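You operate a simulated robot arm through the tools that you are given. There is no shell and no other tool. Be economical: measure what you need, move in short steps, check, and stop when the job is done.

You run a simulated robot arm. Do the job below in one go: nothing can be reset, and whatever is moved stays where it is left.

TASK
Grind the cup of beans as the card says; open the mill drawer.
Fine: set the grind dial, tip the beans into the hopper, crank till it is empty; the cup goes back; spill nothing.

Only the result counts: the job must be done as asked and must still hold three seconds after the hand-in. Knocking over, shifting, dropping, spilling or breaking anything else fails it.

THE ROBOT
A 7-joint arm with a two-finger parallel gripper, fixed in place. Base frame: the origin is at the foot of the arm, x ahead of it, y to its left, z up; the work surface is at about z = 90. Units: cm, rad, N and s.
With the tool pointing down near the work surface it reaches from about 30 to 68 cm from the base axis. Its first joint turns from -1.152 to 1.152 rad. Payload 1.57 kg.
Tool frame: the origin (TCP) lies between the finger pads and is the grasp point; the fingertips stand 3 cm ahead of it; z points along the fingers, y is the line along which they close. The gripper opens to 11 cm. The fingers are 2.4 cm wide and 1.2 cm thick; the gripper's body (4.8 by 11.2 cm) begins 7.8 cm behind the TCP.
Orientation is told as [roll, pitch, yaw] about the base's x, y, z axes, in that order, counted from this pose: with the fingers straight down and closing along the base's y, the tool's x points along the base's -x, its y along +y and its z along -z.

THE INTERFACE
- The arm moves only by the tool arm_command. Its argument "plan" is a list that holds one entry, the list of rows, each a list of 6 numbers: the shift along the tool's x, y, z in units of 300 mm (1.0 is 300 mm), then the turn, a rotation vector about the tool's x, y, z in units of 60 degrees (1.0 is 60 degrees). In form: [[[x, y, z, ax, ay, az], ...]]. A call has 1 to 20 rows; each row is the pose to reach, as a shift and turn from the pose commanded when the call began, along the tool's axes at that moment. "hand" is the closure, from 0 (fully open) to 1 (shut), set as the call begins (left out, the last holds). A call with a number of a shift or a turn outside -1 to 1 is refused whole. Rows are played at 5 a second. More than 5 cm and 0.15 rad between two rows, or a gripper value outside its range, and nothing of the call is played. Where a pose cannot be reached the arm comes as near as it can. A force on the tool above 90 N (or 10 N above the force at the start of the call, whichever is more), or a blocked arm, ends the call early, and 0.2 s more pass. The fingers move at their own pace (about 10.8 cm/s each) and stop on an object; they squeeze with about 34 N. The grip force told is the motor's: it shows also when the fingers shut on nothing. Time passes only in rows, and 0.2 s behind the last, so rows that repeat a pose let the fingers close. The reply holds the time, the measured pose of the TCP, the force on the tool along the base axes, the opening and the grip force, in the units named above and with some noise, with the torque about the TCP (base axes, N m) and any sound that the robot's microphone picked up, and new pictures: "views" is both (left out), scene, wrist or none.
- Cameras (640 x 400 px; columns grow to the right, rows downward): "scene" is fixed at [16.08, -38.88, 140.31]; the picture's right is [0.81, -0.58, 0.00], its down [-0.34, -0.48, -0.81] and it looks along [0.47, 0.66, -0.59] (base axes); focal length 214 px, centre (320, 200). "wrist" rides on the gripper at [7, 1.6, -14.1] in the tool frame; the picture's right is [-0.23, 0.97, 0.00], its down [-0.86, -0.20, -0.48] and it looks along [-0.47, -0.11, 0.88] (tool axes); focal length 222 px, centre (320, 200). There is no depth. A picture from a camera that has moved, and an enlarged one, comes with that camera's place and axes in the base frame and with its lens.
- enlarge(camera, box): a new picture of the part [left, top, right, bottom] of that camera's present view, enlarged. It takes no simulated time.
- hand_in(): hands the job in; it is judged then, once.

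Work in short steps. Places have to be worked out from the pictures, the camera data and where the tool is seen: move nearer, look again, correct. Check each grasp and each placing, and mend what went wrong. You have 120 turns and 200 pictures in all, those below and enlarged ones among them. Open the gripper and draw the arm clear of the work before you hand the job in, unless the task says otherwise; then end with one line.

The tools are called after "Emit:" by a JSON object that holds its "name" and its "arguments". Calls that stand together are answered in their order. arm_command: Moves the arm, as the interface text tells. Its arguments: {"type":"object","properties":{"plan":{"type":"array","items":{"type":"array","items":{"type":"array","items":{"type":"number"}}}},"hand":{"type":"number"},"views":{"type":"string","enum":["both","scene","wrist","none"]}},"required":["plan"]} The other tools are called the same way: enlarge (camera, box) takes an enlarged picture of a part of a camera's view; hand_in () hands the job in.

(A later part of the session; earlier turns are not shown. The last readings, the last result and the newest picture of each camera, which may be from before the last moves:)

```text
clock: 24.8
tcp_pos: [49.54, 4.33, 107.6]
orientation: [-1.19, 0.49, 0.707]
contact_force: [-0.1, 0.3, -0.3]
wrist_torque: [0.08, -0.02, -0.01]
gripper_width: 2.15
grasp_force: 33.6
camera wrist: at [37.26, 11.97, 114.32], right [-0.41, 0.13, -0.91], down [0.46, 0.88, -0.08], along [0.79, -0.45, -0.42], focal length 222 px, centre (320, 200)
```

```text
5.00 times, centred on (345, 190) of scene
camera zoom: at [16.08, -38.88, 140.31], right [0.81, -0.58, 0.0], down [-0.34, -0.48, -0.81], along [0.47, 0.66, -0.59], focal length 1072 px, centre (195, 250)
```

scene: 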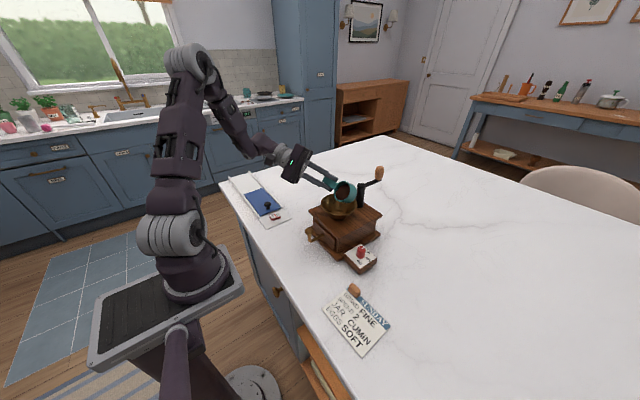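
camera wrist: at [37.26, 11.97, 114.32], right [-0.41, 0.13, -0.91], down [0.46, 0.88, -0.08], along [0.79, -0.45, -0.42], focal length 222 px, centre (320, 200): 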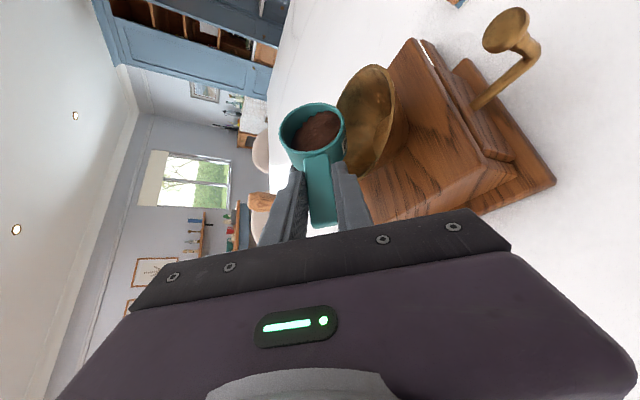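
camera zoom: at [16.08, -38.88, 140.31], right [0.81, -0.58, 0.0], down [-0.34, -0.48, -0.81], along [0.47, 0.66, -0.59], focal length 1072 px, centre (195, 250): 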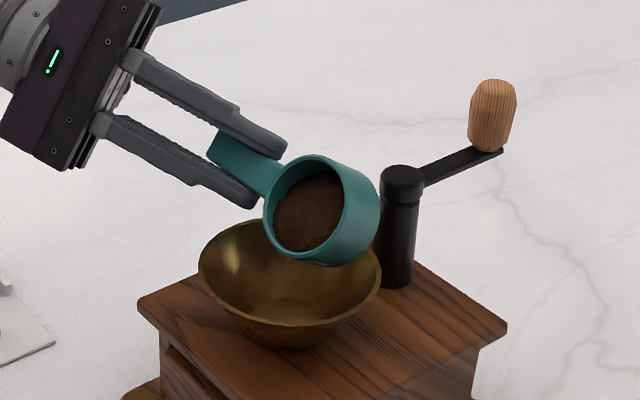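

Tilt 55°, clear of post, nothing spilled. Continuing to about 95°.

Emit:
{"name": "arm_command", "arguments": {"plan": [[[0, 0, 0, 0.048, 0, 0.068], [0, 0, 0, 0.096, 0, 0.137], [0, 0, 0, 0.143, 0, 0.205], [0, 0, 0, 0.191, 0, 0.273], [0, 0, 0, 0.239, 0, 0.341], [0, 0, 0, 0.287, 0, 0.41], [0, 0, 0, 0.335, 0, 0.478], [0, 0, 0, 0.383, 0, 0.546], [0, 0, 0, 0.383, 0, 0.546], [0, 0, 0, 0.383, 0, 0.546]]], "views": "scene"}}

Emit:
{"name": "enlarge", "arguments": {"camera": "scene", "box": [290, 150, 400, 230]}}

```text
clock: 27.0
tcp_pos: [49.46, 4.32, 107.83]
orientation: [-1.622, -0.07, 0.616]
contact_force: [-0.1, -0.2, -0.4]
wrist_torque: [0.05, 0.04, 0.03]
gripper_width: 2.11
grasp_force: 33.7
```

scene: 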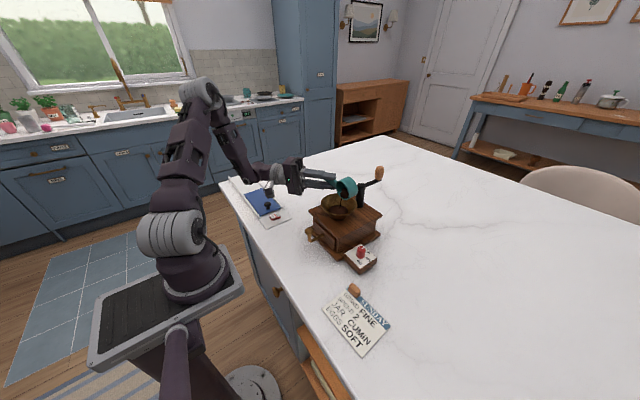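

```text
5.00 times, centred on (345, 190) of scene
camera zoom: at [16.08, -38.88, 140.31], right [0.81, -0.58, 0.0], down [-0.34, -0.48, -0.81], along [0.47, 0.66, -0.59], focal length 1072 px, centre (195, 250)
```

zoom: 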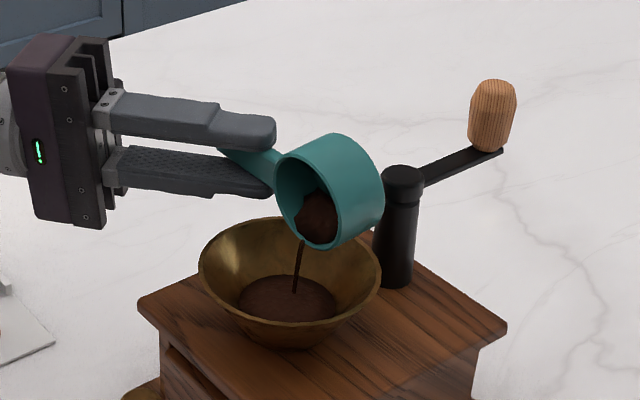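

Beans are flowing into the hopper. I'll tilt on to about 125° and hold.

Emit:
{"name": "arm_command", "arguments": {"plan": [[[0, 0, 0, 0.048, 0, 0.068], [0, 0, 0, 0.096, 0, 0.137], [0, 0, 0, 0.143, 0, 0.205], [0, 0, 0, 0.191, 0, 0.273], [0, 0, 0, 0.239, 0, 0.341], [0, 0, 0, 0.287, 0, 0.41], [0, 0, 0, 0.287, 0, 0.41], [0, 0, 0, 0.287, 0, 0.41], [0, 0, 0, 0.287, 0, 0.41], [0, 0, 0, 0.287, 0, 0.41], [0, 0, 0, 0.287, 0, 0.41], [0, 0, 0, 0.287, 0, 0.41]]], "views": "scene"}}

Emit:
{"name": "enlarge", "arguments": {"camera": "scene", "box": [290, 150, 400, 230]}}

Emit:
{"name": "enlarge", "arguments": {"camera": "wrist", "box": [220, 50, 440, 230]}}

```text
clock: 29.6
tcp_pos: [49.34, 4.3, 107.74]
orientation: [-1.952, -0.489, 0.709]
contact_force: [-0.6, 0.0, -0.7]
wrist_torque: [0.04, 0.03, 0.0]
gripper_width: 2.12
grasp_force: 34.1
```

scene: 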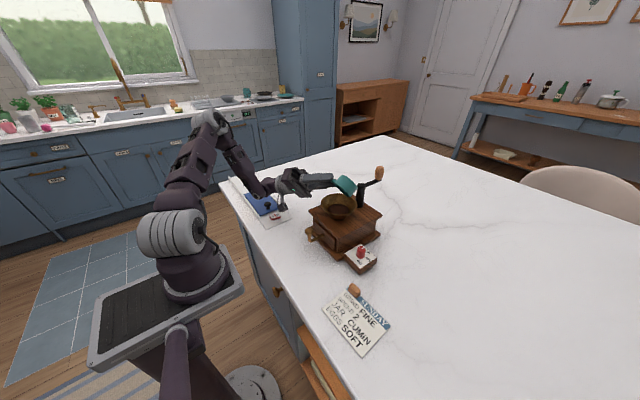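

```text
5.00 times, centred on (345, 190) of scene
camera zoom: at [16.08, -38.88, 140.31], right [0.81, -0.58, 0.0], down [-0.34, -0.48, -0.81], along [0.47, 0.66, -0.59], focal length 1072 px, centre (195, 250)
```

zoom: 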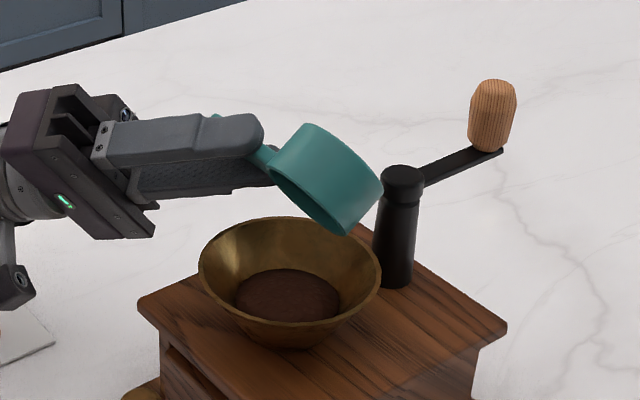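

```text
2.22 times, centred on (330, 140) of wrist
camera zoom: at [39.11, 11.89, 98.45], right [0.71, 0.13, -0.69], down [0.23, 0.88, 0.41], along [0.66, -0.45, 0.6], focal length 494 px, centre (298, 333)
```

zoom: 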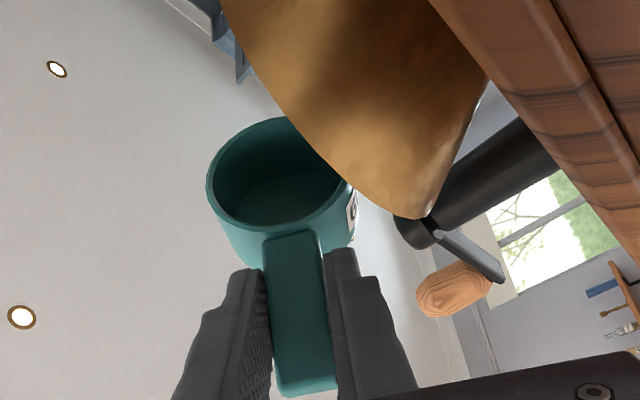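

The cup is empty and all beans are in the hopper. Rotating back upright in two halves.

Emit:
{"name": "arm_command", "arguments": {"plan": [[[0, 0, 0, -0.066, 0, -0.095], [0, 0, 0, -0.133, 0, -0.19], [0, 0, 0, -0.199, 0, -0.284], [0, 0, 0, -0.266, 0, -0.379], [0, 0, 0, -0.332, 0, -0.474], [0, 0, 0, -0.399, 0, -0.569], [0, 0, 0, -0.465, 0, -0.663], [0, 0, 0, -0.532, 0, -0.758], [0, 0, 0, -0.598, 0, -0.853]]], "views": "none"}}

Emit:
{"name": "arm_command", "arguments": {"plan": [[[0, 0, 0, -0.066, 0, -0.095], [0, 0, 0, -0.133, 0, -0.19], [0, 0, 0, -0.199, 0, -0.284], [0, 0, 0, -0.266, 0, -0.379], [0, 0, 0, -0.332, 0, -0.474], [0, 0, 0, -0.399, 0, -0.569], [0, 0, 0, -0.465, 0, -0.663], [0, 0, 0, -0.532, 0, -0.758], [0, 0, 0, -0.598, 0, -0.853], [0, 0, 0, -0.598, 0, -0.853]]], "views": "scene"}}

Emit:
{"name": "enlarge", "arguments": {"camera": "scene", "box": [290, 150, 400, 230]}}

```text
clock: 31.6
tcp_pos: [49.47, 4.32, 107.77]
orientation: [-1.28, 0.39, 0.668]
contact_force: [0.3, -0.1, -1.1]
wrist_torque: [0.06, 0.02, -0.01]
gripper_width: 2.13
grasp_force: 33.5
```

```text
clock: 33.8
tcp_pos: [49.36, 4.34, 107.81]
orientation: [0.003, 0.96, 1.574]
contact_force: [0.0, -0.2, -0.7]
wrist_torque: [0.05, 0.03, -0.02]
gripper_width: 2.12
grasp_force: 34.0
```

scene: 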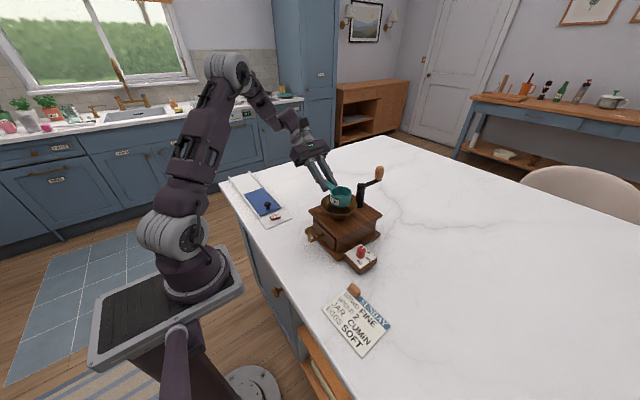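

```text
5.00 times, centred on (345, 190) of scene
camera zoom: at [16.08, -38.88, 140.31], right [0.81, -0.58, 0.0], down [-0.34, -0.48, -0.81], along [0.47, 0.66, -0.59], focal length 1072 px, centre (195, 250)
```

zoom: 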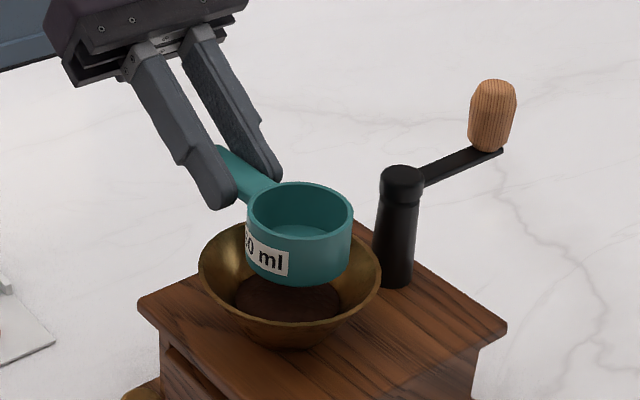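

Cup upright. Retracing to its original spot: up, back +y, then down.

Emit:
{"name": "arm_command", "arguments": {"plan": [[[0.0355, -0.0167, -0.025, 0, 0, 0], [-0.02, -0.02, -0.104, 0, 0, 0], [-0.08, -0.024, -0.19, 0, 0, 0], [-0.15, -0.029, -0.29, 0, 0, 0], [-0.22, -0.033, -0.39, 0, 0, 0], [-0.2785, -0.0367, -0.473, 0, 0, 0], [-0.2785, -0.0367, -0.473, 0, 0, 0], [-0.36, -0.0367, -0.416, 0, 0, 0], [-0.44, -0.0367, -0.36, 0, 0, 0], [-0.52, -0.0367, -0.304, 0, 0, 0], [-0.6, -0.0367, -0.248, 0, 0, 0], [-0.65, -0.0367, -0.213, 0, 0, 0], [-0.65, -0.0367, -0.213, 0, 0, 0]]], "views": "both"}}

Emit:
{"name": "enlarge", "arguments": {"camera": "scene", "box": [270, 160, 350, 220]}}

```text
clock: 36.6
tcp_pos: [50.62, 20.61, 95.48]
orientation: [0.001, 0.96, 1.571]
contact_force: [0.0, 0.8, -0.3]
wrist_torque: [0.03, 0.02, 0.02]
gripper_width: 2.14
grasp_force: 34.2
camera wrist: at [49.0, 28.3, 109.22], right [-0.97, 0.13, -0.19], down [0.2, 0.88, -0.43], along [0.11, -0.45, -0.89], focal length 222 px, centre (320, 200)
```

scene: 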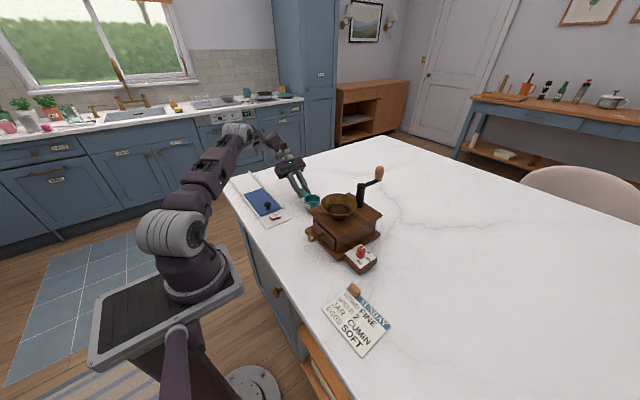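
wrist: 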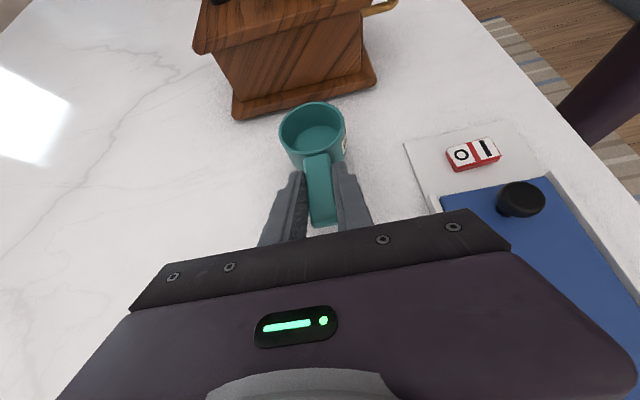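

```text
6.67 times, centred on (310, 190) of scene
camera zoom: at [16.08, -38.88, 140.31], right [0.81, -0.58, 0.0], down [-0.34, -0.48, -0.81], along [0.47, 0.66, -0.59], focal length 1430 px, centre (387, 267)
```

zoom: 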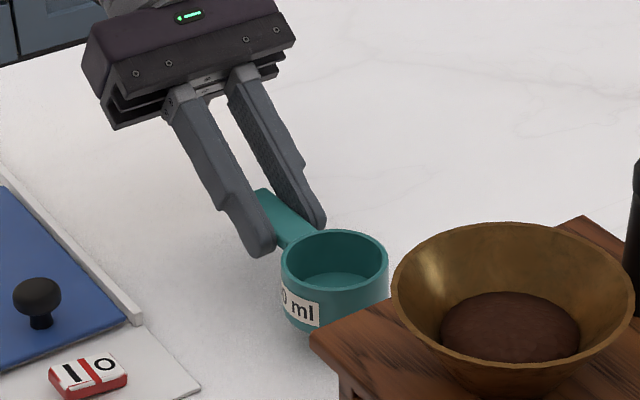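

Final lowering of 1.77 cm, then checking contact.

Emit:
{"name": "arm_command", "arguments": {"plan": [[[-0.016, 0, 0.011, 0, 0, 0], [-0.032, 0, 0.0225, 0, 0, 0], [-0.042, 0, 0.0295, 0, 0, 0], [-0.0485, 0, 0.034, 0, 0, 0], [-0.0485, 0, 0.034, 0, 0, 0]]], "views": "scene"}}

Emit:
{"name": "enlarge", "arguments": {"camera": "scene", "box": [270, 160, 350, 220]}}

```text
clock: 37.8
tcp_pos: [50.42, 20.73, 93.71]
orientation: [-0.001, 0.96, 1.572]
contact_force: [-0.4, 0.6, -1.7]
wrist_torque: [0.06, 0.0, -0.04]
gripper_width: 2.12
grasp_force: 34.2
```

scene: 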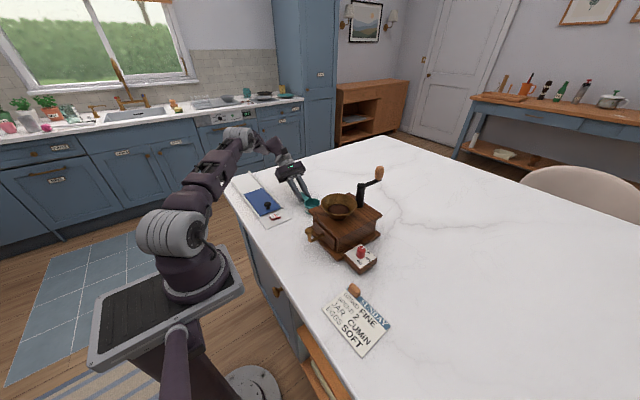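

```text
6.67 times, centred on (310, 190) of scene
camera zoom: at [16.08, -38.88, 140.31], right [0.81, -0.58, 0.0], down [-0.34, -0.48, -0.81], along [0.47, 0.66, -0.59], focal length 1430 px, centre (387, 267)
```

zoom: 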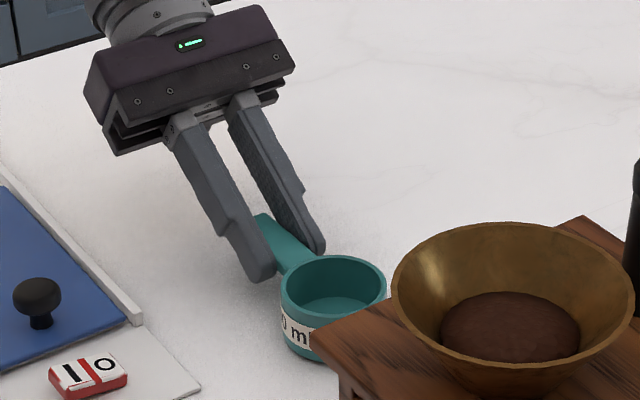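

Same picture as at the grasp. Easing down 0.1 cm and opening.

Emit:
{"name": "arm_command", "arguments": {"plan": [[[-0.0027, 0, 0.0019, 0, 0, 0], [-0.0027, 0, 0.0019, 0, 0, 0]]], "views": "none"}}

Emit:
{"name": "arm_command", "arguments": {"plan": [[[0, 0, 0, 0, 0, 0], [0, 0, 0, 0, 0, 0], [0, 0, 0, 0, 0, 0]]], "hand": 0.55, "views": "both"}}

Emit:
{"name": "enlarge", "arguments": {"camera": "scene", "box": [270, 160, 350, 220]}}

Emit:
{"name": "enlarge", "arguments": {"camera": "wrist", "box": [240, 100, 400, 220]}}

```text
clock: 38.4
tcp_pos: [50.47, 20.71, 93.51]
orientation: [-0.001, 0.961, 1.571]
contact_force: [0.8, -0.1, -0.7]
wrist_torque: [0.01, -0.03, 0.05]
gripper_width: 2.1
grasp_force: 34.0
```

```text
clock: 39.2
tcp_pos: [50.34, 20.7, 93.56]
orientation: [0.0, 0.959, 1.571]
contact_force: [0.5, -0.5, 0.0]
wrist_torque: [0.02, 0.04, 0.0]
gripper_width: 4.94
grasp_force: 0.1
camera wrist: at [48.92, 28.36, 107.32], right [-0.97, 0.13, -0.19], down [0.2, 0.88, -0.43], along [0.11, -0.45, -0.89], focal length 222 px, centre (320, 200)
```

scene: 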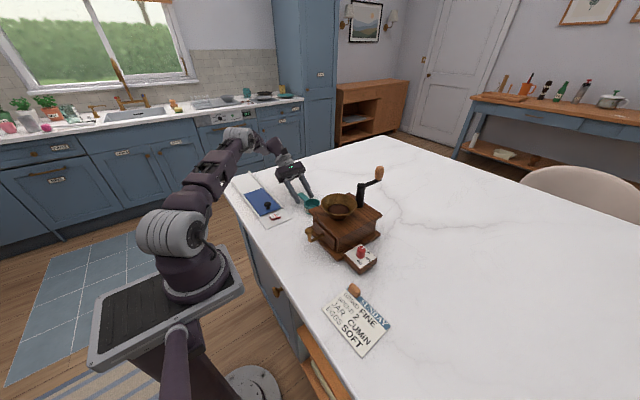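
wrist: 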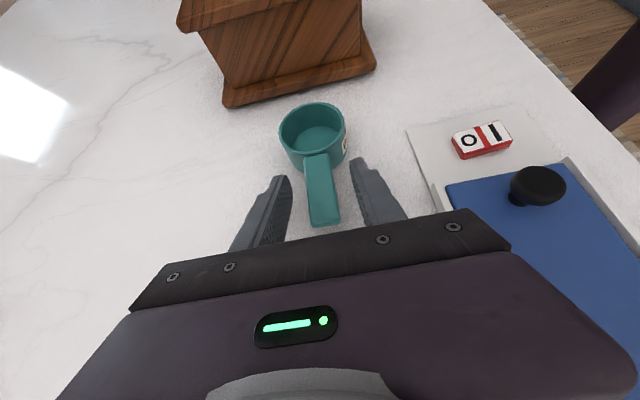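

```text
6.67 times, centred on (310, 190) of scene
camera zoom: at [16.08, -38.88, 140.31], right [0.81, -0.58, 0.0], down [-0.34, -0.48, -0.81], along [0.47, 0.66, -0.59], focal length 1430 px, centre (387, 267)
```

zoom: 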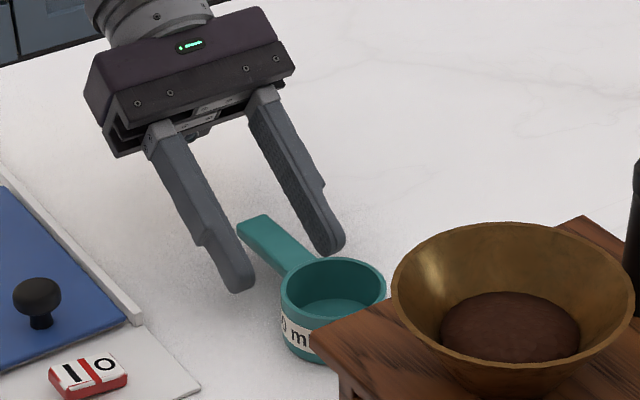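

```text
3.33 times, centred on (320, 160) of wrist
camera zoom: at [48.92, 28.36, 107.32], right [-0.97, 0.13, -0.19], down [0.2, 0.88, -0.43], along [0.11, -0.45, -0.89], focal length 740 px, centre (320, 333)
```

zoom: 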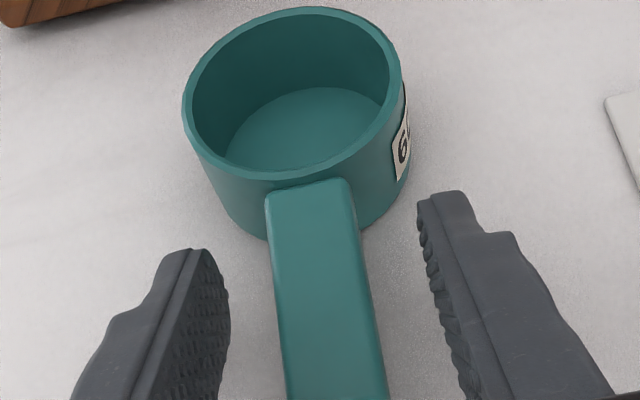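

Cup is back within ~2 mm, upright and empty. Withdrawing straight up, then returning the tool to vertical to approach the crank.

Emit:
{"name": "arm_command", "arguments": {"plan": [[[0.109, 0, -0.076, 0, 0, 0], [0.218, 0, -0.153, 0, 0, 0], [0.327, 0, -0.229, 0, 0, 0], [0.436, 0, -0.306, 0, 0, 0], [0.546, 0, -0.382, 0, 0, 0], [0.546, 0, -0.382, 0, -0.115, 0], [0.546, 0, -0.382, 0, -0.229, 0], [0.546, 0, -0.382, 0, -0.344, 0], [0.546, 0, -0.382, 0, -0.458, 0], [0.546, 0, -0.382, 0, -0.573, 0], [0.546, 0, -0.382, 0, -0.688, 0], [0.546, 0, -0.382, 0, -0.802, 0], [0.546, 0, -0.382, 0, -0.917, 0], [0.546, 0, -0.382, 0, -0.917, 0]]], "views": "none"}}

```text
clock: 42.2
tcp_pos: [50.46, 20.66, 113.59]
orientation: [-0.001, -0.001, 1.569]
contact_force: [0.6, -0.6, -0.1]
wrist_torque: [0.01, -0.01, 0.0]
gripper_width: 4.93
grasp_force: 0.0
out of reach, approached as far as the arm can: row 5, 6
```

Emit:
{"name": "arm_command", "arguments": {"plan": [[[0.0, 0, -0.11, 0, 0, 0.1], [0.0, 0, -0.223, 0, 0, 0.22], [0.12, -0.013, -0.223, 0, 0, 0.35], [0.24, -0.026, -0.223, 0, 0, 0.48], [0.36, -0.04, -0.223, 0, 0, 0.61], [0.48, -0.053, -0.223, 0, 0, 0.74], [0.6, -0.066, -0.223, 0, 0, 0.87], [0.717, -0.08, -0.223, 0, 0, 1.0]]], "views": "none"}}

Emit:
{"name": "arm_command", "arguments": {"plan": [[[0, 0, 0, 0, 0, 0.13], [0, 0, 0, 0, 0, 0.26], [0, 0, 0, 0, 0, 0.39], [0, 0, 0, 0, 0, 0.5], [0, 0, 0, 0, 0, 0.5]]], "views": "wrist"}}

Emit:
{"name": "enlarge", "arguments": {"camera": "wrist", "box": [240, 80, 420, 240]}}

```text
clock: 44.0
tcp_pos: [53.08, -0.75, 120.24]
orientation: [0.001, 0.001, 0.521]
contact_force: [-1.0, -0.4, -1.0]
wrist_torque: [0.02, -0.02, -0.02]
gripper_width: 4.98
grasp_force: 0.1
```

```text
clock: 45.2
tcp_pos: [53.05, -0.81, 120.4]
orientation: [0.0, -0.001, -0.001]
contact_force: [0.1, 0.0, 0.2]
wrist_torque: [-0.03, -0.01, 0.01]
gripper_width: 4.95
grasp_force: 0.1
camera wrist: at [46.06, 0.93, 134.39], right [0.23, 0.97, 0.0], down [0.85, -0.2, 0.48], along [0.47, -0.11, -0.88], focal length 222 px, centre (320, 200)
```

wrist: 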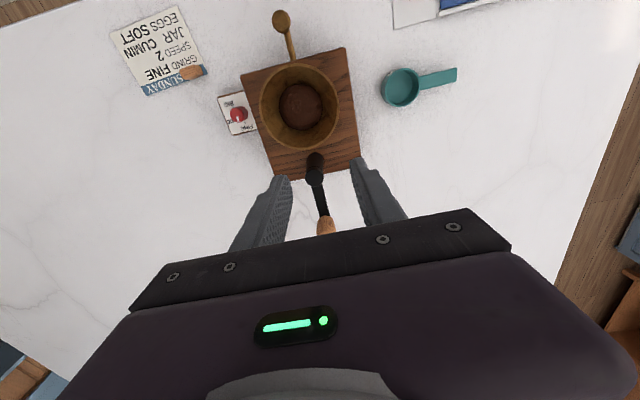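

```text
2.50 times, centred on (330, 160) of wrist
camera zoom: at [46.06, 0.93, 134.39], right [0.23, 0.97, 0.0], down [0.85, -0.2, 0.48], along [0.47, -0.11, -0.88], focal length 555 px, centre (295, 300)
```

zoom: 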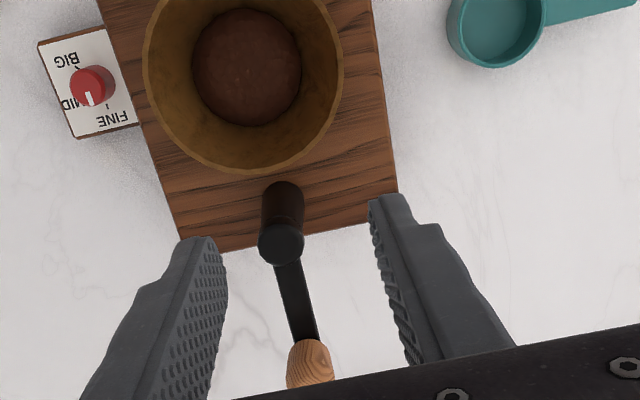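

Post top ≈(57.1,−2.4), knob ≈(63.2,−2.4). Dial still points FINE. Moving +x 6 cm for a better view of the knob.

Emit:
{"name": "arm_command", "arguments": {"plan": [[[-0.1, 0, 0, 0, 0, 0], [-0.2, 0, 0, 0, 0, 0], [-0.2, 0, 0, 0, 0, 0]]], "views": "wrist"}}

Emit:
{"name": "enlarge", "arguments": {"camera": "wrist", "box": [240, 80, 420, 240]}}

Emit:
{"name": "enlarge", "arguments": {"camera": "scene", "box": [330, 150, 400, 210]}}

```text
clock: 46.0
tcp_pos: [58.88, -0.83, 120.02]
orientation: [-0.001, 0.003, 0.001]
contact_force: [-0.2, -0.1, -1.2]
wrist_torque: [0.01, 0.01, -0.02]
gripper_width: 4.95
grasp_force: 0.1
camera wrist: at [52.05, 0.85, 134.19], right [0.23, 0.97, 0.0], down [0.86, -0.2, 0.48], along [0.47, -0.11, -0.88], focal length 222 px, centre (320, 200)
```

wrist: 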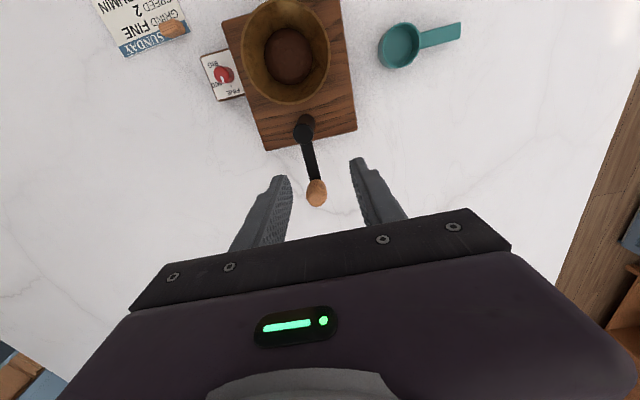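

```text
2.50 times, centred on (330, 160) of wrist
camera zoom: at [52.05, 0.85, 134.19], right [0.23, 0.97, 0.0], down [0.86, -0.2, 0.48], along [0.47, -0.11, -0.88], focal length 555 px, centre (295, 300)
```

zoom: 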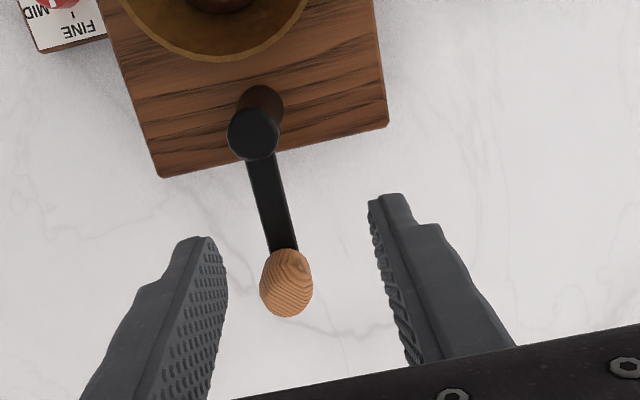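

```text
6.67 times, centred on (365, 180) of scene
camera zoom: at [16.08, -38.88, 140.31], right [0.81, -0.58, 0.0], down [-0.34, -0.48, -0.81], along [0.47, 0.66, -0.59], focal length 1430 px, centre (20, 333)
```

zoom: 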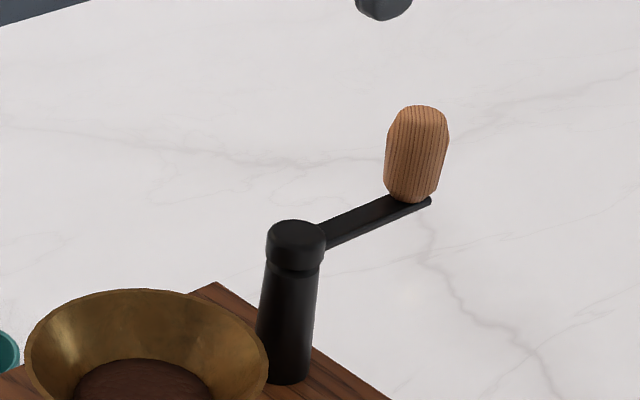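

Knob centre ≈(63.5,−2.4), z 107–111, axis centre ≈(57.2,−2.45). Moving above and lowering to straddle it.

Emit:
{"name": "arm_command", "arguments": {"plan": [[[-0.075, -0.027, 0, 0, 0, 0], [-0.15, -0.053, 0, 0, 0, 0], [-0.15, -0.053, 0.1, 0, 0, 0], [-0.15, -0.053, 0.21, 0, 0, 0], [-0.15, -0.053, 0.315, 0, 0, 0], [-0.15, -0.053, 0.315, 0, 0, 0]]], "views": "both"}}

Emit:
{"name": "enlarge", "arguments": {"camera": "wrist", "box": [240, 80, 420, 240]}}

Emit:
{"name": "enlarge", "arguments": {"camera": "scene", "box": [330, 150, 400, 210]}}

```text
clock: 47.4
tcp_pos: [63.32, -2.28, 110.97]
orientation: [-0.001, 0.0, -0.001]
contact_force: [0.0, -0.1, 0.2]
wrist_torque: [0.03, 0.0, 0.04]
gripper_width: 4.97
grasp_force: 0.0
out of reach, approached as far as the arm can: row 1, 2, 3
camera wrist: at [56.47, -0.65, 125.01], right [0.23, 0.97, 0.0], down [0.85, -0.2, 0.48], along [0.47, -0.11, -0.88], focal length 222 px, centre (320, 200)
```

scene: 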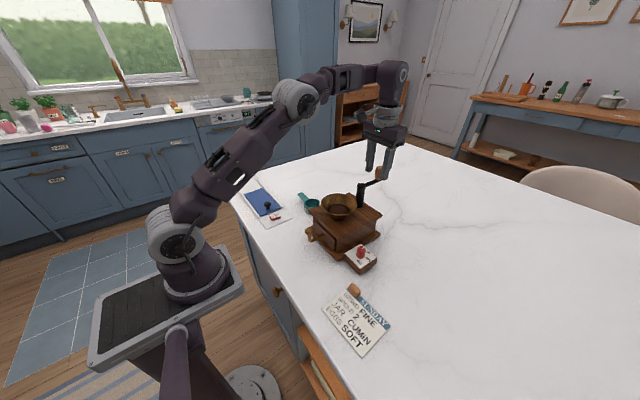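
wrist: 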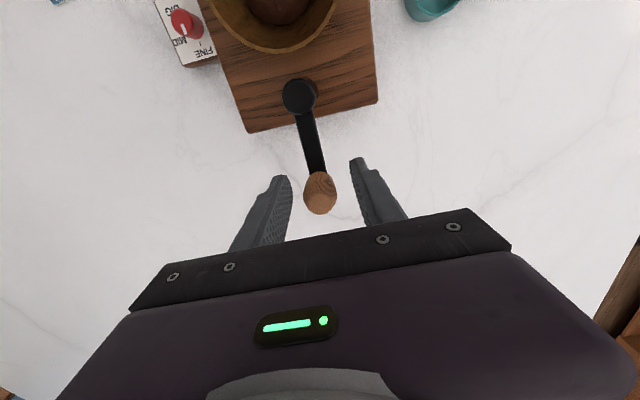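

```text
2.50 times, centred on (330, 160) of wrist
camera zoom: at [56.47, -0.65, 125.01], right [0.23, 0.97, 0.0], down [0.85, -0.2, 0.48], along [0.47, -0.11, -0.88], focal length 555 px, centre (295, 300)
```

zoom: 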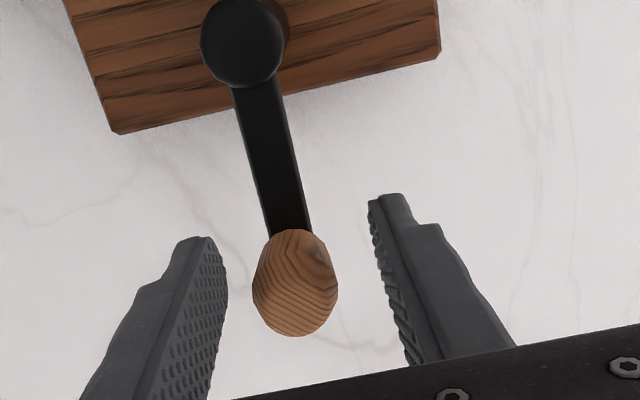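

```text
6.67 times, centred on (365, 180) of scene
camera zoom: at [16.08, -38.88, 140.31], right [0.81, -0.58, 0.0], down [-0.34, -0.48, -0.81], along [0.47, 0.66, -0.59], focal length 1430 px, centre (20, 333)
```

zoom: 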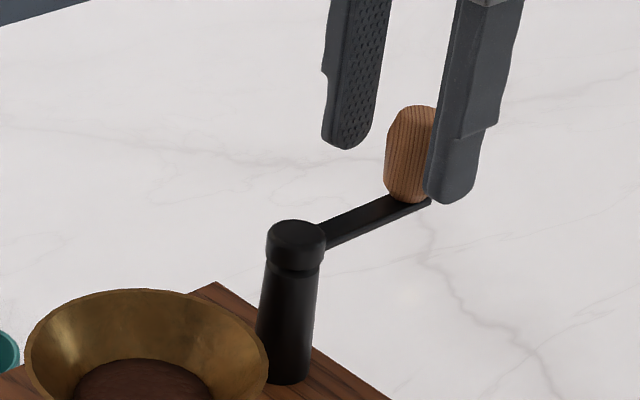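

Knob at ≈(63.7,−2.45). I'll shift +0.3 cm in x and grip.

Emit:
{"name": "arm_command", "arguments": {"plan": [[[-0.008, -0.003, 0, 0, 0, 0], [-0.008, -0.003, 0, 0, 0, 0]]], "views": "none"}}

Emit:
{"name": "arm_command", "arguments": {"plan": [[[0, 0, 0, 0, 0, 0], [0, 0, 0, 0, 0, 0], [0, 0, 0, 0, 0, 0]]], "hand": 1, "views": "none"}}

```text
clock: 48.0
tcp_pos: [63.51, -2.43, 110.81]
orientation: [-0.001, -0.001, 0.001]
contact_force: [0.5, 0.6, -0.7]
wrist_torque: [-0.02, -0.02, -0.03]
gripper_width: 4.94
grasp_force: 0.0
```

```text
clock: 48.8
tcp_pos: [63.59, -2.45, 110.78]
orientation: [0.0, 0.001, 0.001]
contact_force: [0.0, 0.2, 0.4]
wrist_torque: [0.01, -0.04, 0.02]
gripper_width: 2.67
grasp_force: 34.4
```

Gripped 2.67 cm. Testing 30° clockwise (from above).

Emit:
{"name": "arm_command", "arguments": {"plan": [[[0.0032, -0.0368, 0, 0, 0, 0], [0.0128, -0.0724, 0, 0, 0, 0], [0.0284, -0.1058, 0, 0, 0, 0], [0.0284, -0.1058, 0, 0, 0, 0]]], "views": "both"}}

Emit:
{"name": "enlarge", "arguments": {"camera": "wrist", "box": [220, 50, 420, 240]}}

```text
clock: 49.8
tcp_pos: [62.84, -5.75, 110.77]
orientation: [-0.002, -0.004, -0.001]
contact_force: [16.3, -5.8, 5.9]
wrist_torque: [-0.03, -0.86, -0.04]
gripper_width: 2.66
grasp_force: 33.6
camera wrist: at [55.9, -4.03, 124.94], right [0.23, 0.97, 0.0], down [0.85, -0.2, 0.48], along [0.47, -0.11, -0.88], focal length 222 px, centre (320, 200)
```

scene: 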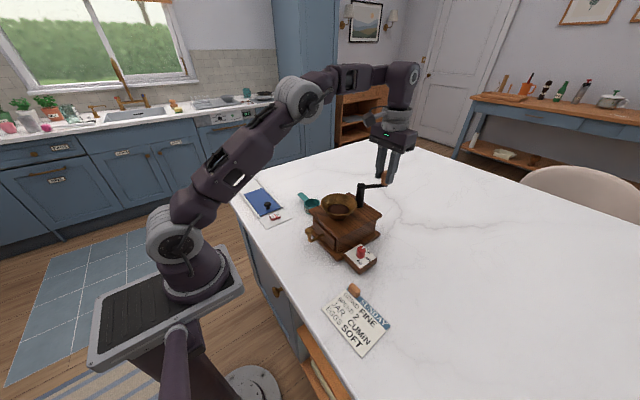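
wrist: 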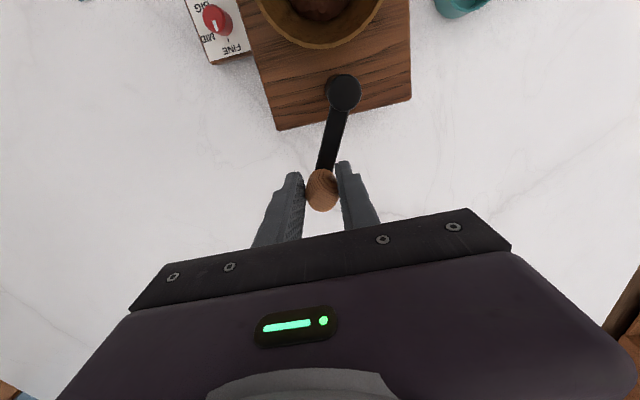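

```text
2.11 times, centred on (320, 145) of wrist
camera zoom: at [55.9, -4.03, 124.94], right [0.23, 0.97, 0.0], down [0.85, -0.2, 0.48], along [0.47, -0.11, -0.88], focal length 468 px, centre (320, 316)
```

zoom: 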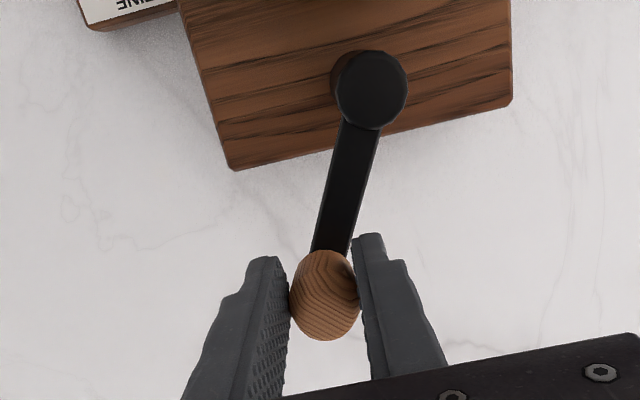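

The crank turns with the knob; radial pull says true radius ≈6.5. Continuing clockwise to 210° to check.

Emit:
{"name": "arm_command", "arguments": {"plan": [[[0.0367, -0.0553, 0, 0, 0, 0], [0.0937, -0.0923, 0, 0, 0, 0], [0.159, -0.1097, 0, 0, 0, 0], [0.2267, -0.1063, 0, 0, 0, 0], [0.29, -0.082, 0, 0, 0, 0], [0.3427, -0.0393, 0, 0, 0, 0], [0.3797, 0.0177, 0, 0, 0, 0], [0.397, 0.083, 0, 0, 0, 0], [0.3937, 0.1507, 0, 0, 0, 0], [0.3693, 0.214, 0, 0, 0, 0]]], "views": "both"}}

Emit:
{"name": "enlarge", "arguments": {"camera": "wrist", "box": [220, 50, 420, 240]}}

Emit:
{"name": "enlarge", "arguments": {"camera": "scene", "box": [290, 160, 400, 240]}}

```text
clock: 52.0
tcp_pos: [51.77, 0.81, 110.78]
orientation: [0.001, 0.002, -0.001]
contact_force: [6.2, -4.0, -31.8]
wrist_torque: [-0.02, 0.07, -0.02]
gripper_width: 2.71
grasp_force: 34.1
camera wrist: at [44.87, 2.4, 124.83], right [0.23, 0.97, 0.0], down [0.86, -0.2, 0.48], along [0.46, -0.11, -0.88], focal length 222 px, centre (320, 200)
```

scene: 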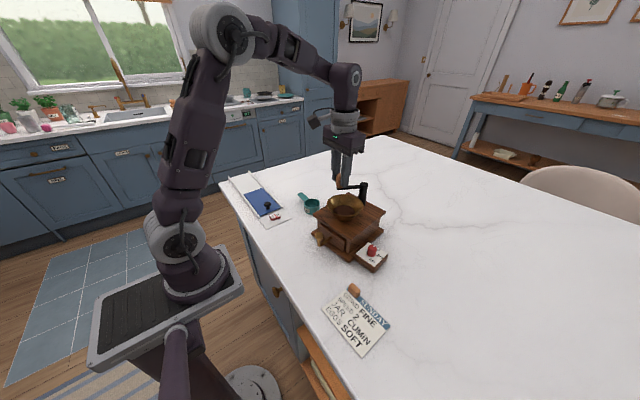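
wrist: 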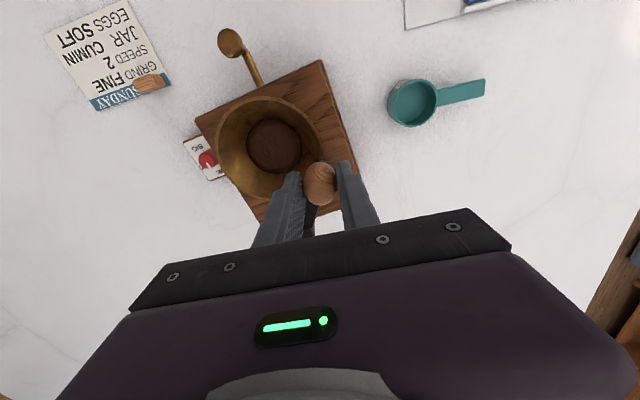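

```text
2.11 times, centred on (320, 145) of wrist
camera zoom: at [44.87, 2.4, 124.83], right [0.23, 0.97, 0.0], down [0.86, -0.2, 0.48], along [0.46, -0.11, -0.88], focal length 468 px, centre (320, 316)
```

zoom: 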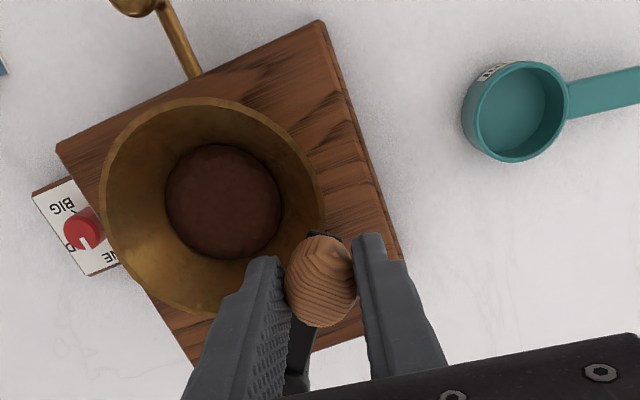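

```text
5.00 times, centred on (345, 200) of scene
camera zoom: at [16.15, -38.9, 140.3], right [0.81, -0.58, 0.0], down [-0.34, -0.48, -0.81], along [0.47, 0.66, -0.59], focal length 1072 px, centre (195, 200)
```

zoom: 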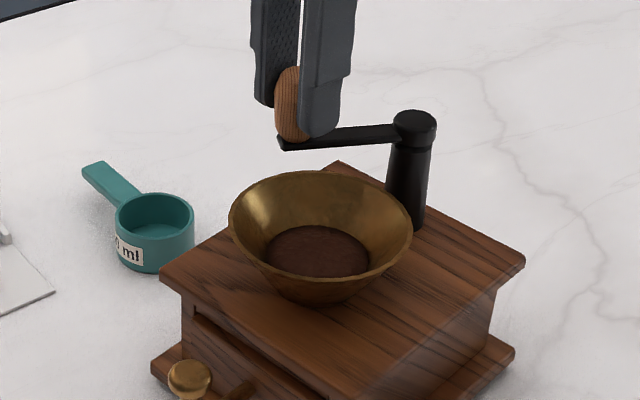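

The crank turned, but my circle was too small and it dragged the mill (rotated about 12°, which I'll have to restore later). I'm releasing the knob to unload it, then measuring the real crank geometry.

Emit:
{"name": "arm_command", "arguments": {"plan": [[[0, 0, 0, 0, 0, 0], [0, 0, 0, 0, 0, 0]]], "hand": 0.6, "views": "none"}}

Emit:
{"name": "arm_command", "arguments": {"plan": [[[0, 0, -0.1, 0, 0, 0], [0.05, 0, -0.24, 0, 0, 0], [0.1, -0.03, -0.38, 0, 0, 0], [0.1, -0.03, -0.38, 0, 0, 0]]], "views": "wrist"}}

Emit:
{"name": "enlarge", "arguments": {"camera": "wrist", "box": [200, 60, 440, 220]}}

Emit:
{"name": "enlarge", "arguments": {"camera": "scene", "box": [290, 160, 400, 280]}}

```text
clock: 52.6
tcp_pos: [51.73, 0.66, 110.86]
orientation: [0.001, 0.0, -0.001]
contact_force: [0.5, -0.5, 0.1]
wrist_torque: [0.0, 0.02, -0.04]
gripper_width: 4.41
grasp_force: 0.1
```

```text
clock: 53.6
tcp_pos: [48.68, -0.26, 122.16]
orientation: [0.0, 0.0, 0.0]
contact_force: [0.2, 0.7, -0.1]
wrist_torque: [-0.01, -0.01, -0.01]
gripper_width: 4.41
grasp_force: 0.1
camera wrist: at [41.86, 1.39, 136.32], right [0.23, 0.97, 0.0], down [0.86, -0.2, 0.48], along [0.47, -0.11, -0.88], focal length 222 px, centre (320, 200)
```

wrist: 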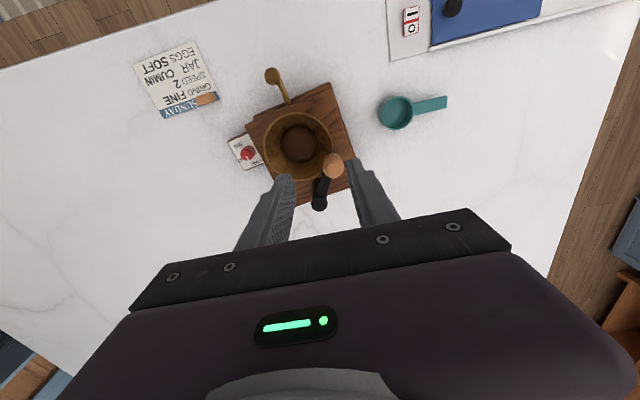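

```text
2.50 times, centred on (320, 140) of wrist
camera zoom: at [41.86, 1.39, 136.32], right [0.23, 0.97, 0.0], down [0.86, -0.2, 0.48], along [0.47, -0.11, -0.88], focal length 555 px, centre (320, 350)
```

zoom: 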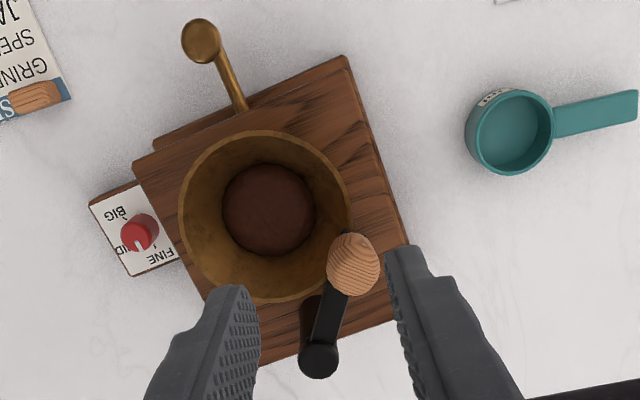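

```text
3.33 times, centred on (345, 220) of scene
camera zoom: at [16.08, -38.88, 140.31], right [0.81, -0.58, 0.0], down [-0.34, -0.48, -0.81], along [0.47, 0.66, -0.59], focal length 715 px, centre (237, 133)
```

zoom: 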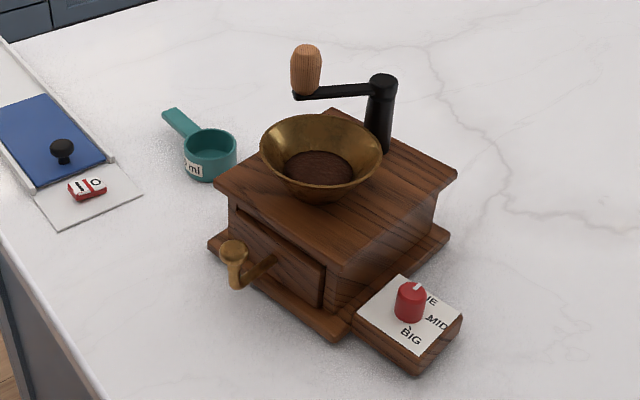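

Measured: post (58.05,−2.5), crank radius ≈7.05 (my 6.4 was wrong), and the mill is turned ~8–10° CCW. I'll put the mill back by gripping its dial block across x; first moving above the block with yaw ~98°.

Emit:
{"name": "arm_command", "arguments": {"plan": [[[-0.007, -0.06, 0, 0, 0, -0.125], [-0.014, -0.12, 0, 0, 0, -0.25], [-0.02, -0.18, 0, 0, 0, -0.375], [-0.027, -0.24, 0, 0, 0, -0.5], [-0.034, -0.3, 0, 0, 0, -0.625], [-0.04, -0.36, 0, 0, 0, -0.75], [-0.047, -0.42, 0.0, 0, 0, -0.875], [-0.053, -0.473, 0.1, 0, 0, -1.0]]], "hand": 0.1, "views": "none"}}

Emit:
{"name": "arm_command", "arguments": {"plan": [[[0, 0, 0.1, 0, 0, -0.125], [0, 0, 0.15, 0, 0, -0.25], [0, 0, 0.2, 0, 0, -0.375], [0, 0, 0.25, 0, 0, -0.5], [0, 0, 0.27, 0, 0, -0.633], [0, 0, 0.27, 0, 0, -0.633]]], "views": "wrist"}}

Emit:
{"name": "enlarge", "arguments": {"camera": "wrist", "box": [220, 60, 420, 220]}}

```text
clock: 55.4
tcp_pos: [50.41, -14.35, 119.2]
orientation: [0.001, 0.002, 1.05]
contact_force: [0.0, -0.6, -0.5]
wrist_torque: [0.01, -0.01, 0.01]
gripper_width: 9.88
grasp_force: 0.0
```

```text
clock: 56.8
tcp_pos: [50.44, -14.47, 111.12]
orientation: [0.0, 0.001, 1.713]
contact_force: [0.4, 1.0, 0.1]
wrist_torque: [0.05, -0.06, 0.02]
gripper_width: 9.9
grasp_force: 0.1
camera wrist: at [49.83, -21.47, 125.19], right [-1.0, 0.09, 0.0], down [0.08, 0.87, 0.48], along [0.04, 0.48, -0.88], focal length 222 px, centre (320, 200)
```

wrist: 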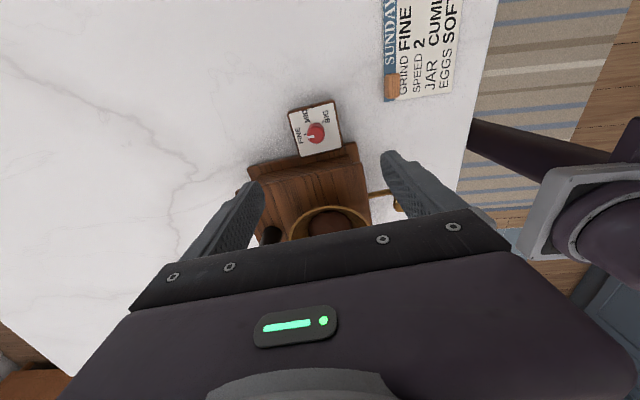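

```text
2.50 times, centred on (320, 140) of wrist
camera zoom: at [49.83, -21.47, 125.19], right [-1.0, 0.09, 0.0], down [0.08, 0.87, 0.48], along [0.04, 0.48, -0.88], focal length 555 px, centre (320, 350)
```

zoom: 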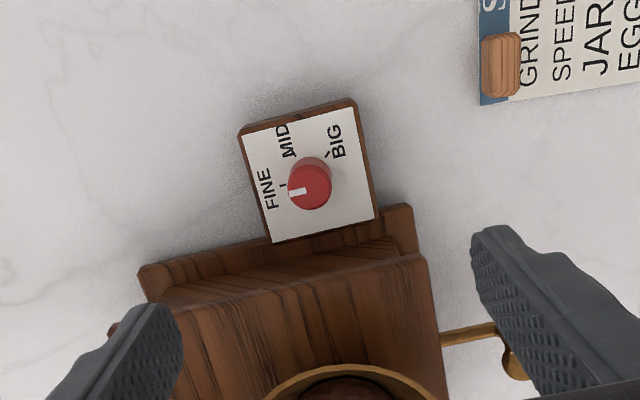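

Block centre ≈(50.8,−14.9), rotated 8.4°; it belongs at (48.2,−13.75), 0°. Descending around the block.

Emit:
{"name": "arm_command", "arguments": {"plan": [[[0.0166, -0.01, 0.14, 0, 0, 0], [0.0166, -0.01, 0.28, 0, 0, 0], [0.0166, -0.01, 0.42, 0, 0, 0], [0.0166, -0.01, 0.51, 0, 0, 0], [0.0166, -0.01, 0.575, 0, 0, 0], [0.0166, -0.01, 0.575, 0, 0, 0]]], "views": "both"}}

Emit:
{"name": "enlarge", "arguments": {"camera": "scene", "box": [320, 200, 420, 280]}}

```text
clock: 58.2
tcp_pos: [50.62, -14.75, 94.01]
orientation: [0.0, 0.001, 1.71]
contact_force: [0.8, -0.6, 1.0]
wrist_torque: [-0.01, -0.01, 0.01]
gripper_width: 9.9
grasp_force: 0.0
camera wrist: at [50.12, -21.83, 108.01], right [-1.0, 0.09, 0.0], down [0.08, 0.87, 0.48], along [0.04, 0.48, -0.88], focal length 222 px, centre (320, 200)
```

scene: 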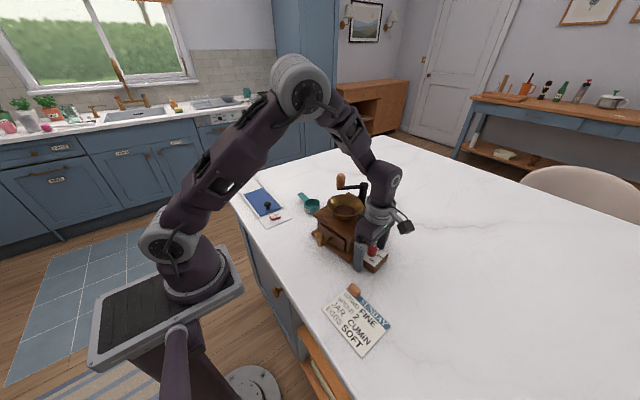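
wrist: 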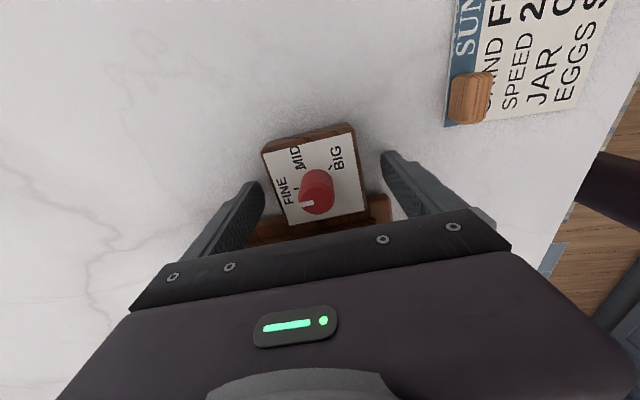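

```text
5.00 times, centred on (370, 240) of scene
camera zoom: at [16.08, -38.88, 140.31], right [0.81, -0.58, 0.0], down [-0.34, -0.48, -0.81], along [0.47, 0.66, -0.59], focal length 1072 px, centre (70, 0)
```

zoom: 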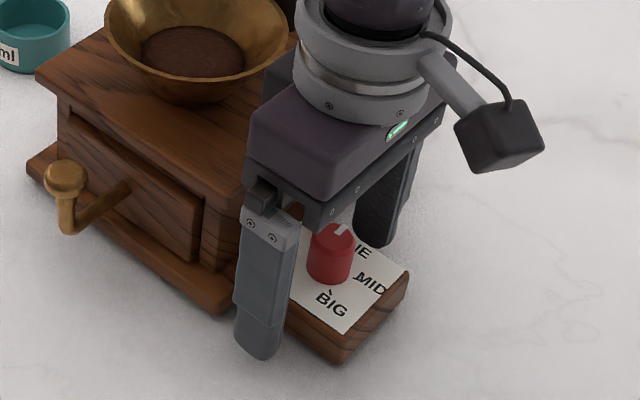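

Aligned around the block. Closing.

Emit:
{"name": "arm_command", "arguments": {"plan": [[[0, 0, 0, 0, 0, 0], [0, 0, 0, 0, 0, 0], [0, 0, 0, 0, 0, 0]]], "hand": 1, "views": "wrist"}}

Emit:
{"name": "enlarge", "arguments": {"camera": "wrist", "box": [220, 100, 420, 220]}}

```text
clock: 59.0
tcp_pos: [50.77, -14.67, 94.05]
orientation: [-0.003, 0.001, 1.712]
contact_force: [9.7, 0.6, -0.1]
wrist_torque: [-0.62, -1.12, 0.48]
gripper_width: 6.79
grasp_force: 34.3
camera wrist: at [50.22, -21.82, 108.02], right [-1.0, 0.09, 0.0], down [0.08, 0.87, 0.48], along [0.04, 0.48, -0.88], focal length 222 px, centre (320, 200)
```

wrist: 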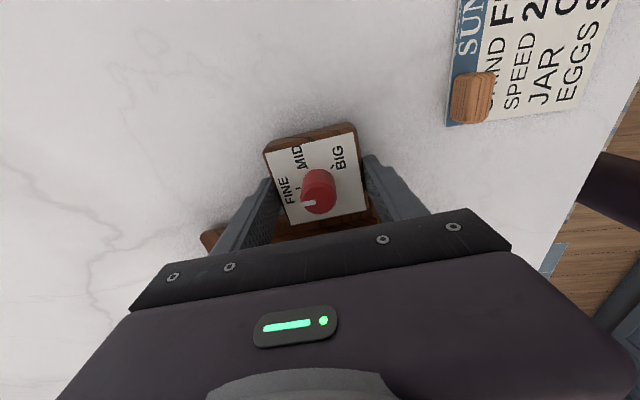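

```text
3.20 times, centred on (320, 160) of wrist
camera zoom: at [50.22, -21.82, 108.02], right [-1.0, 0.09, 0.0], down [0.08, 0.87, 0.48], along [0.04, 0.48, -0.88], focal length 711 px, centre (320, 328)
```

zoom: 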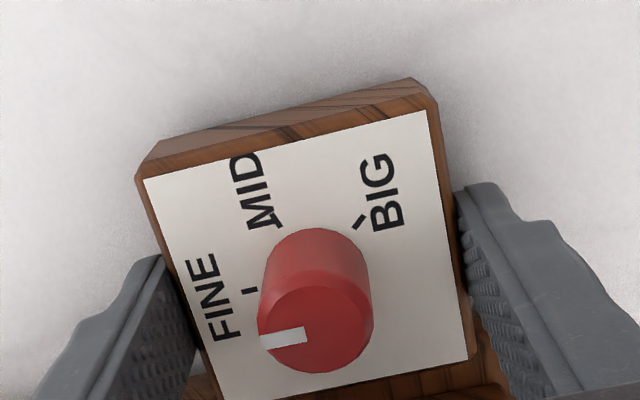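

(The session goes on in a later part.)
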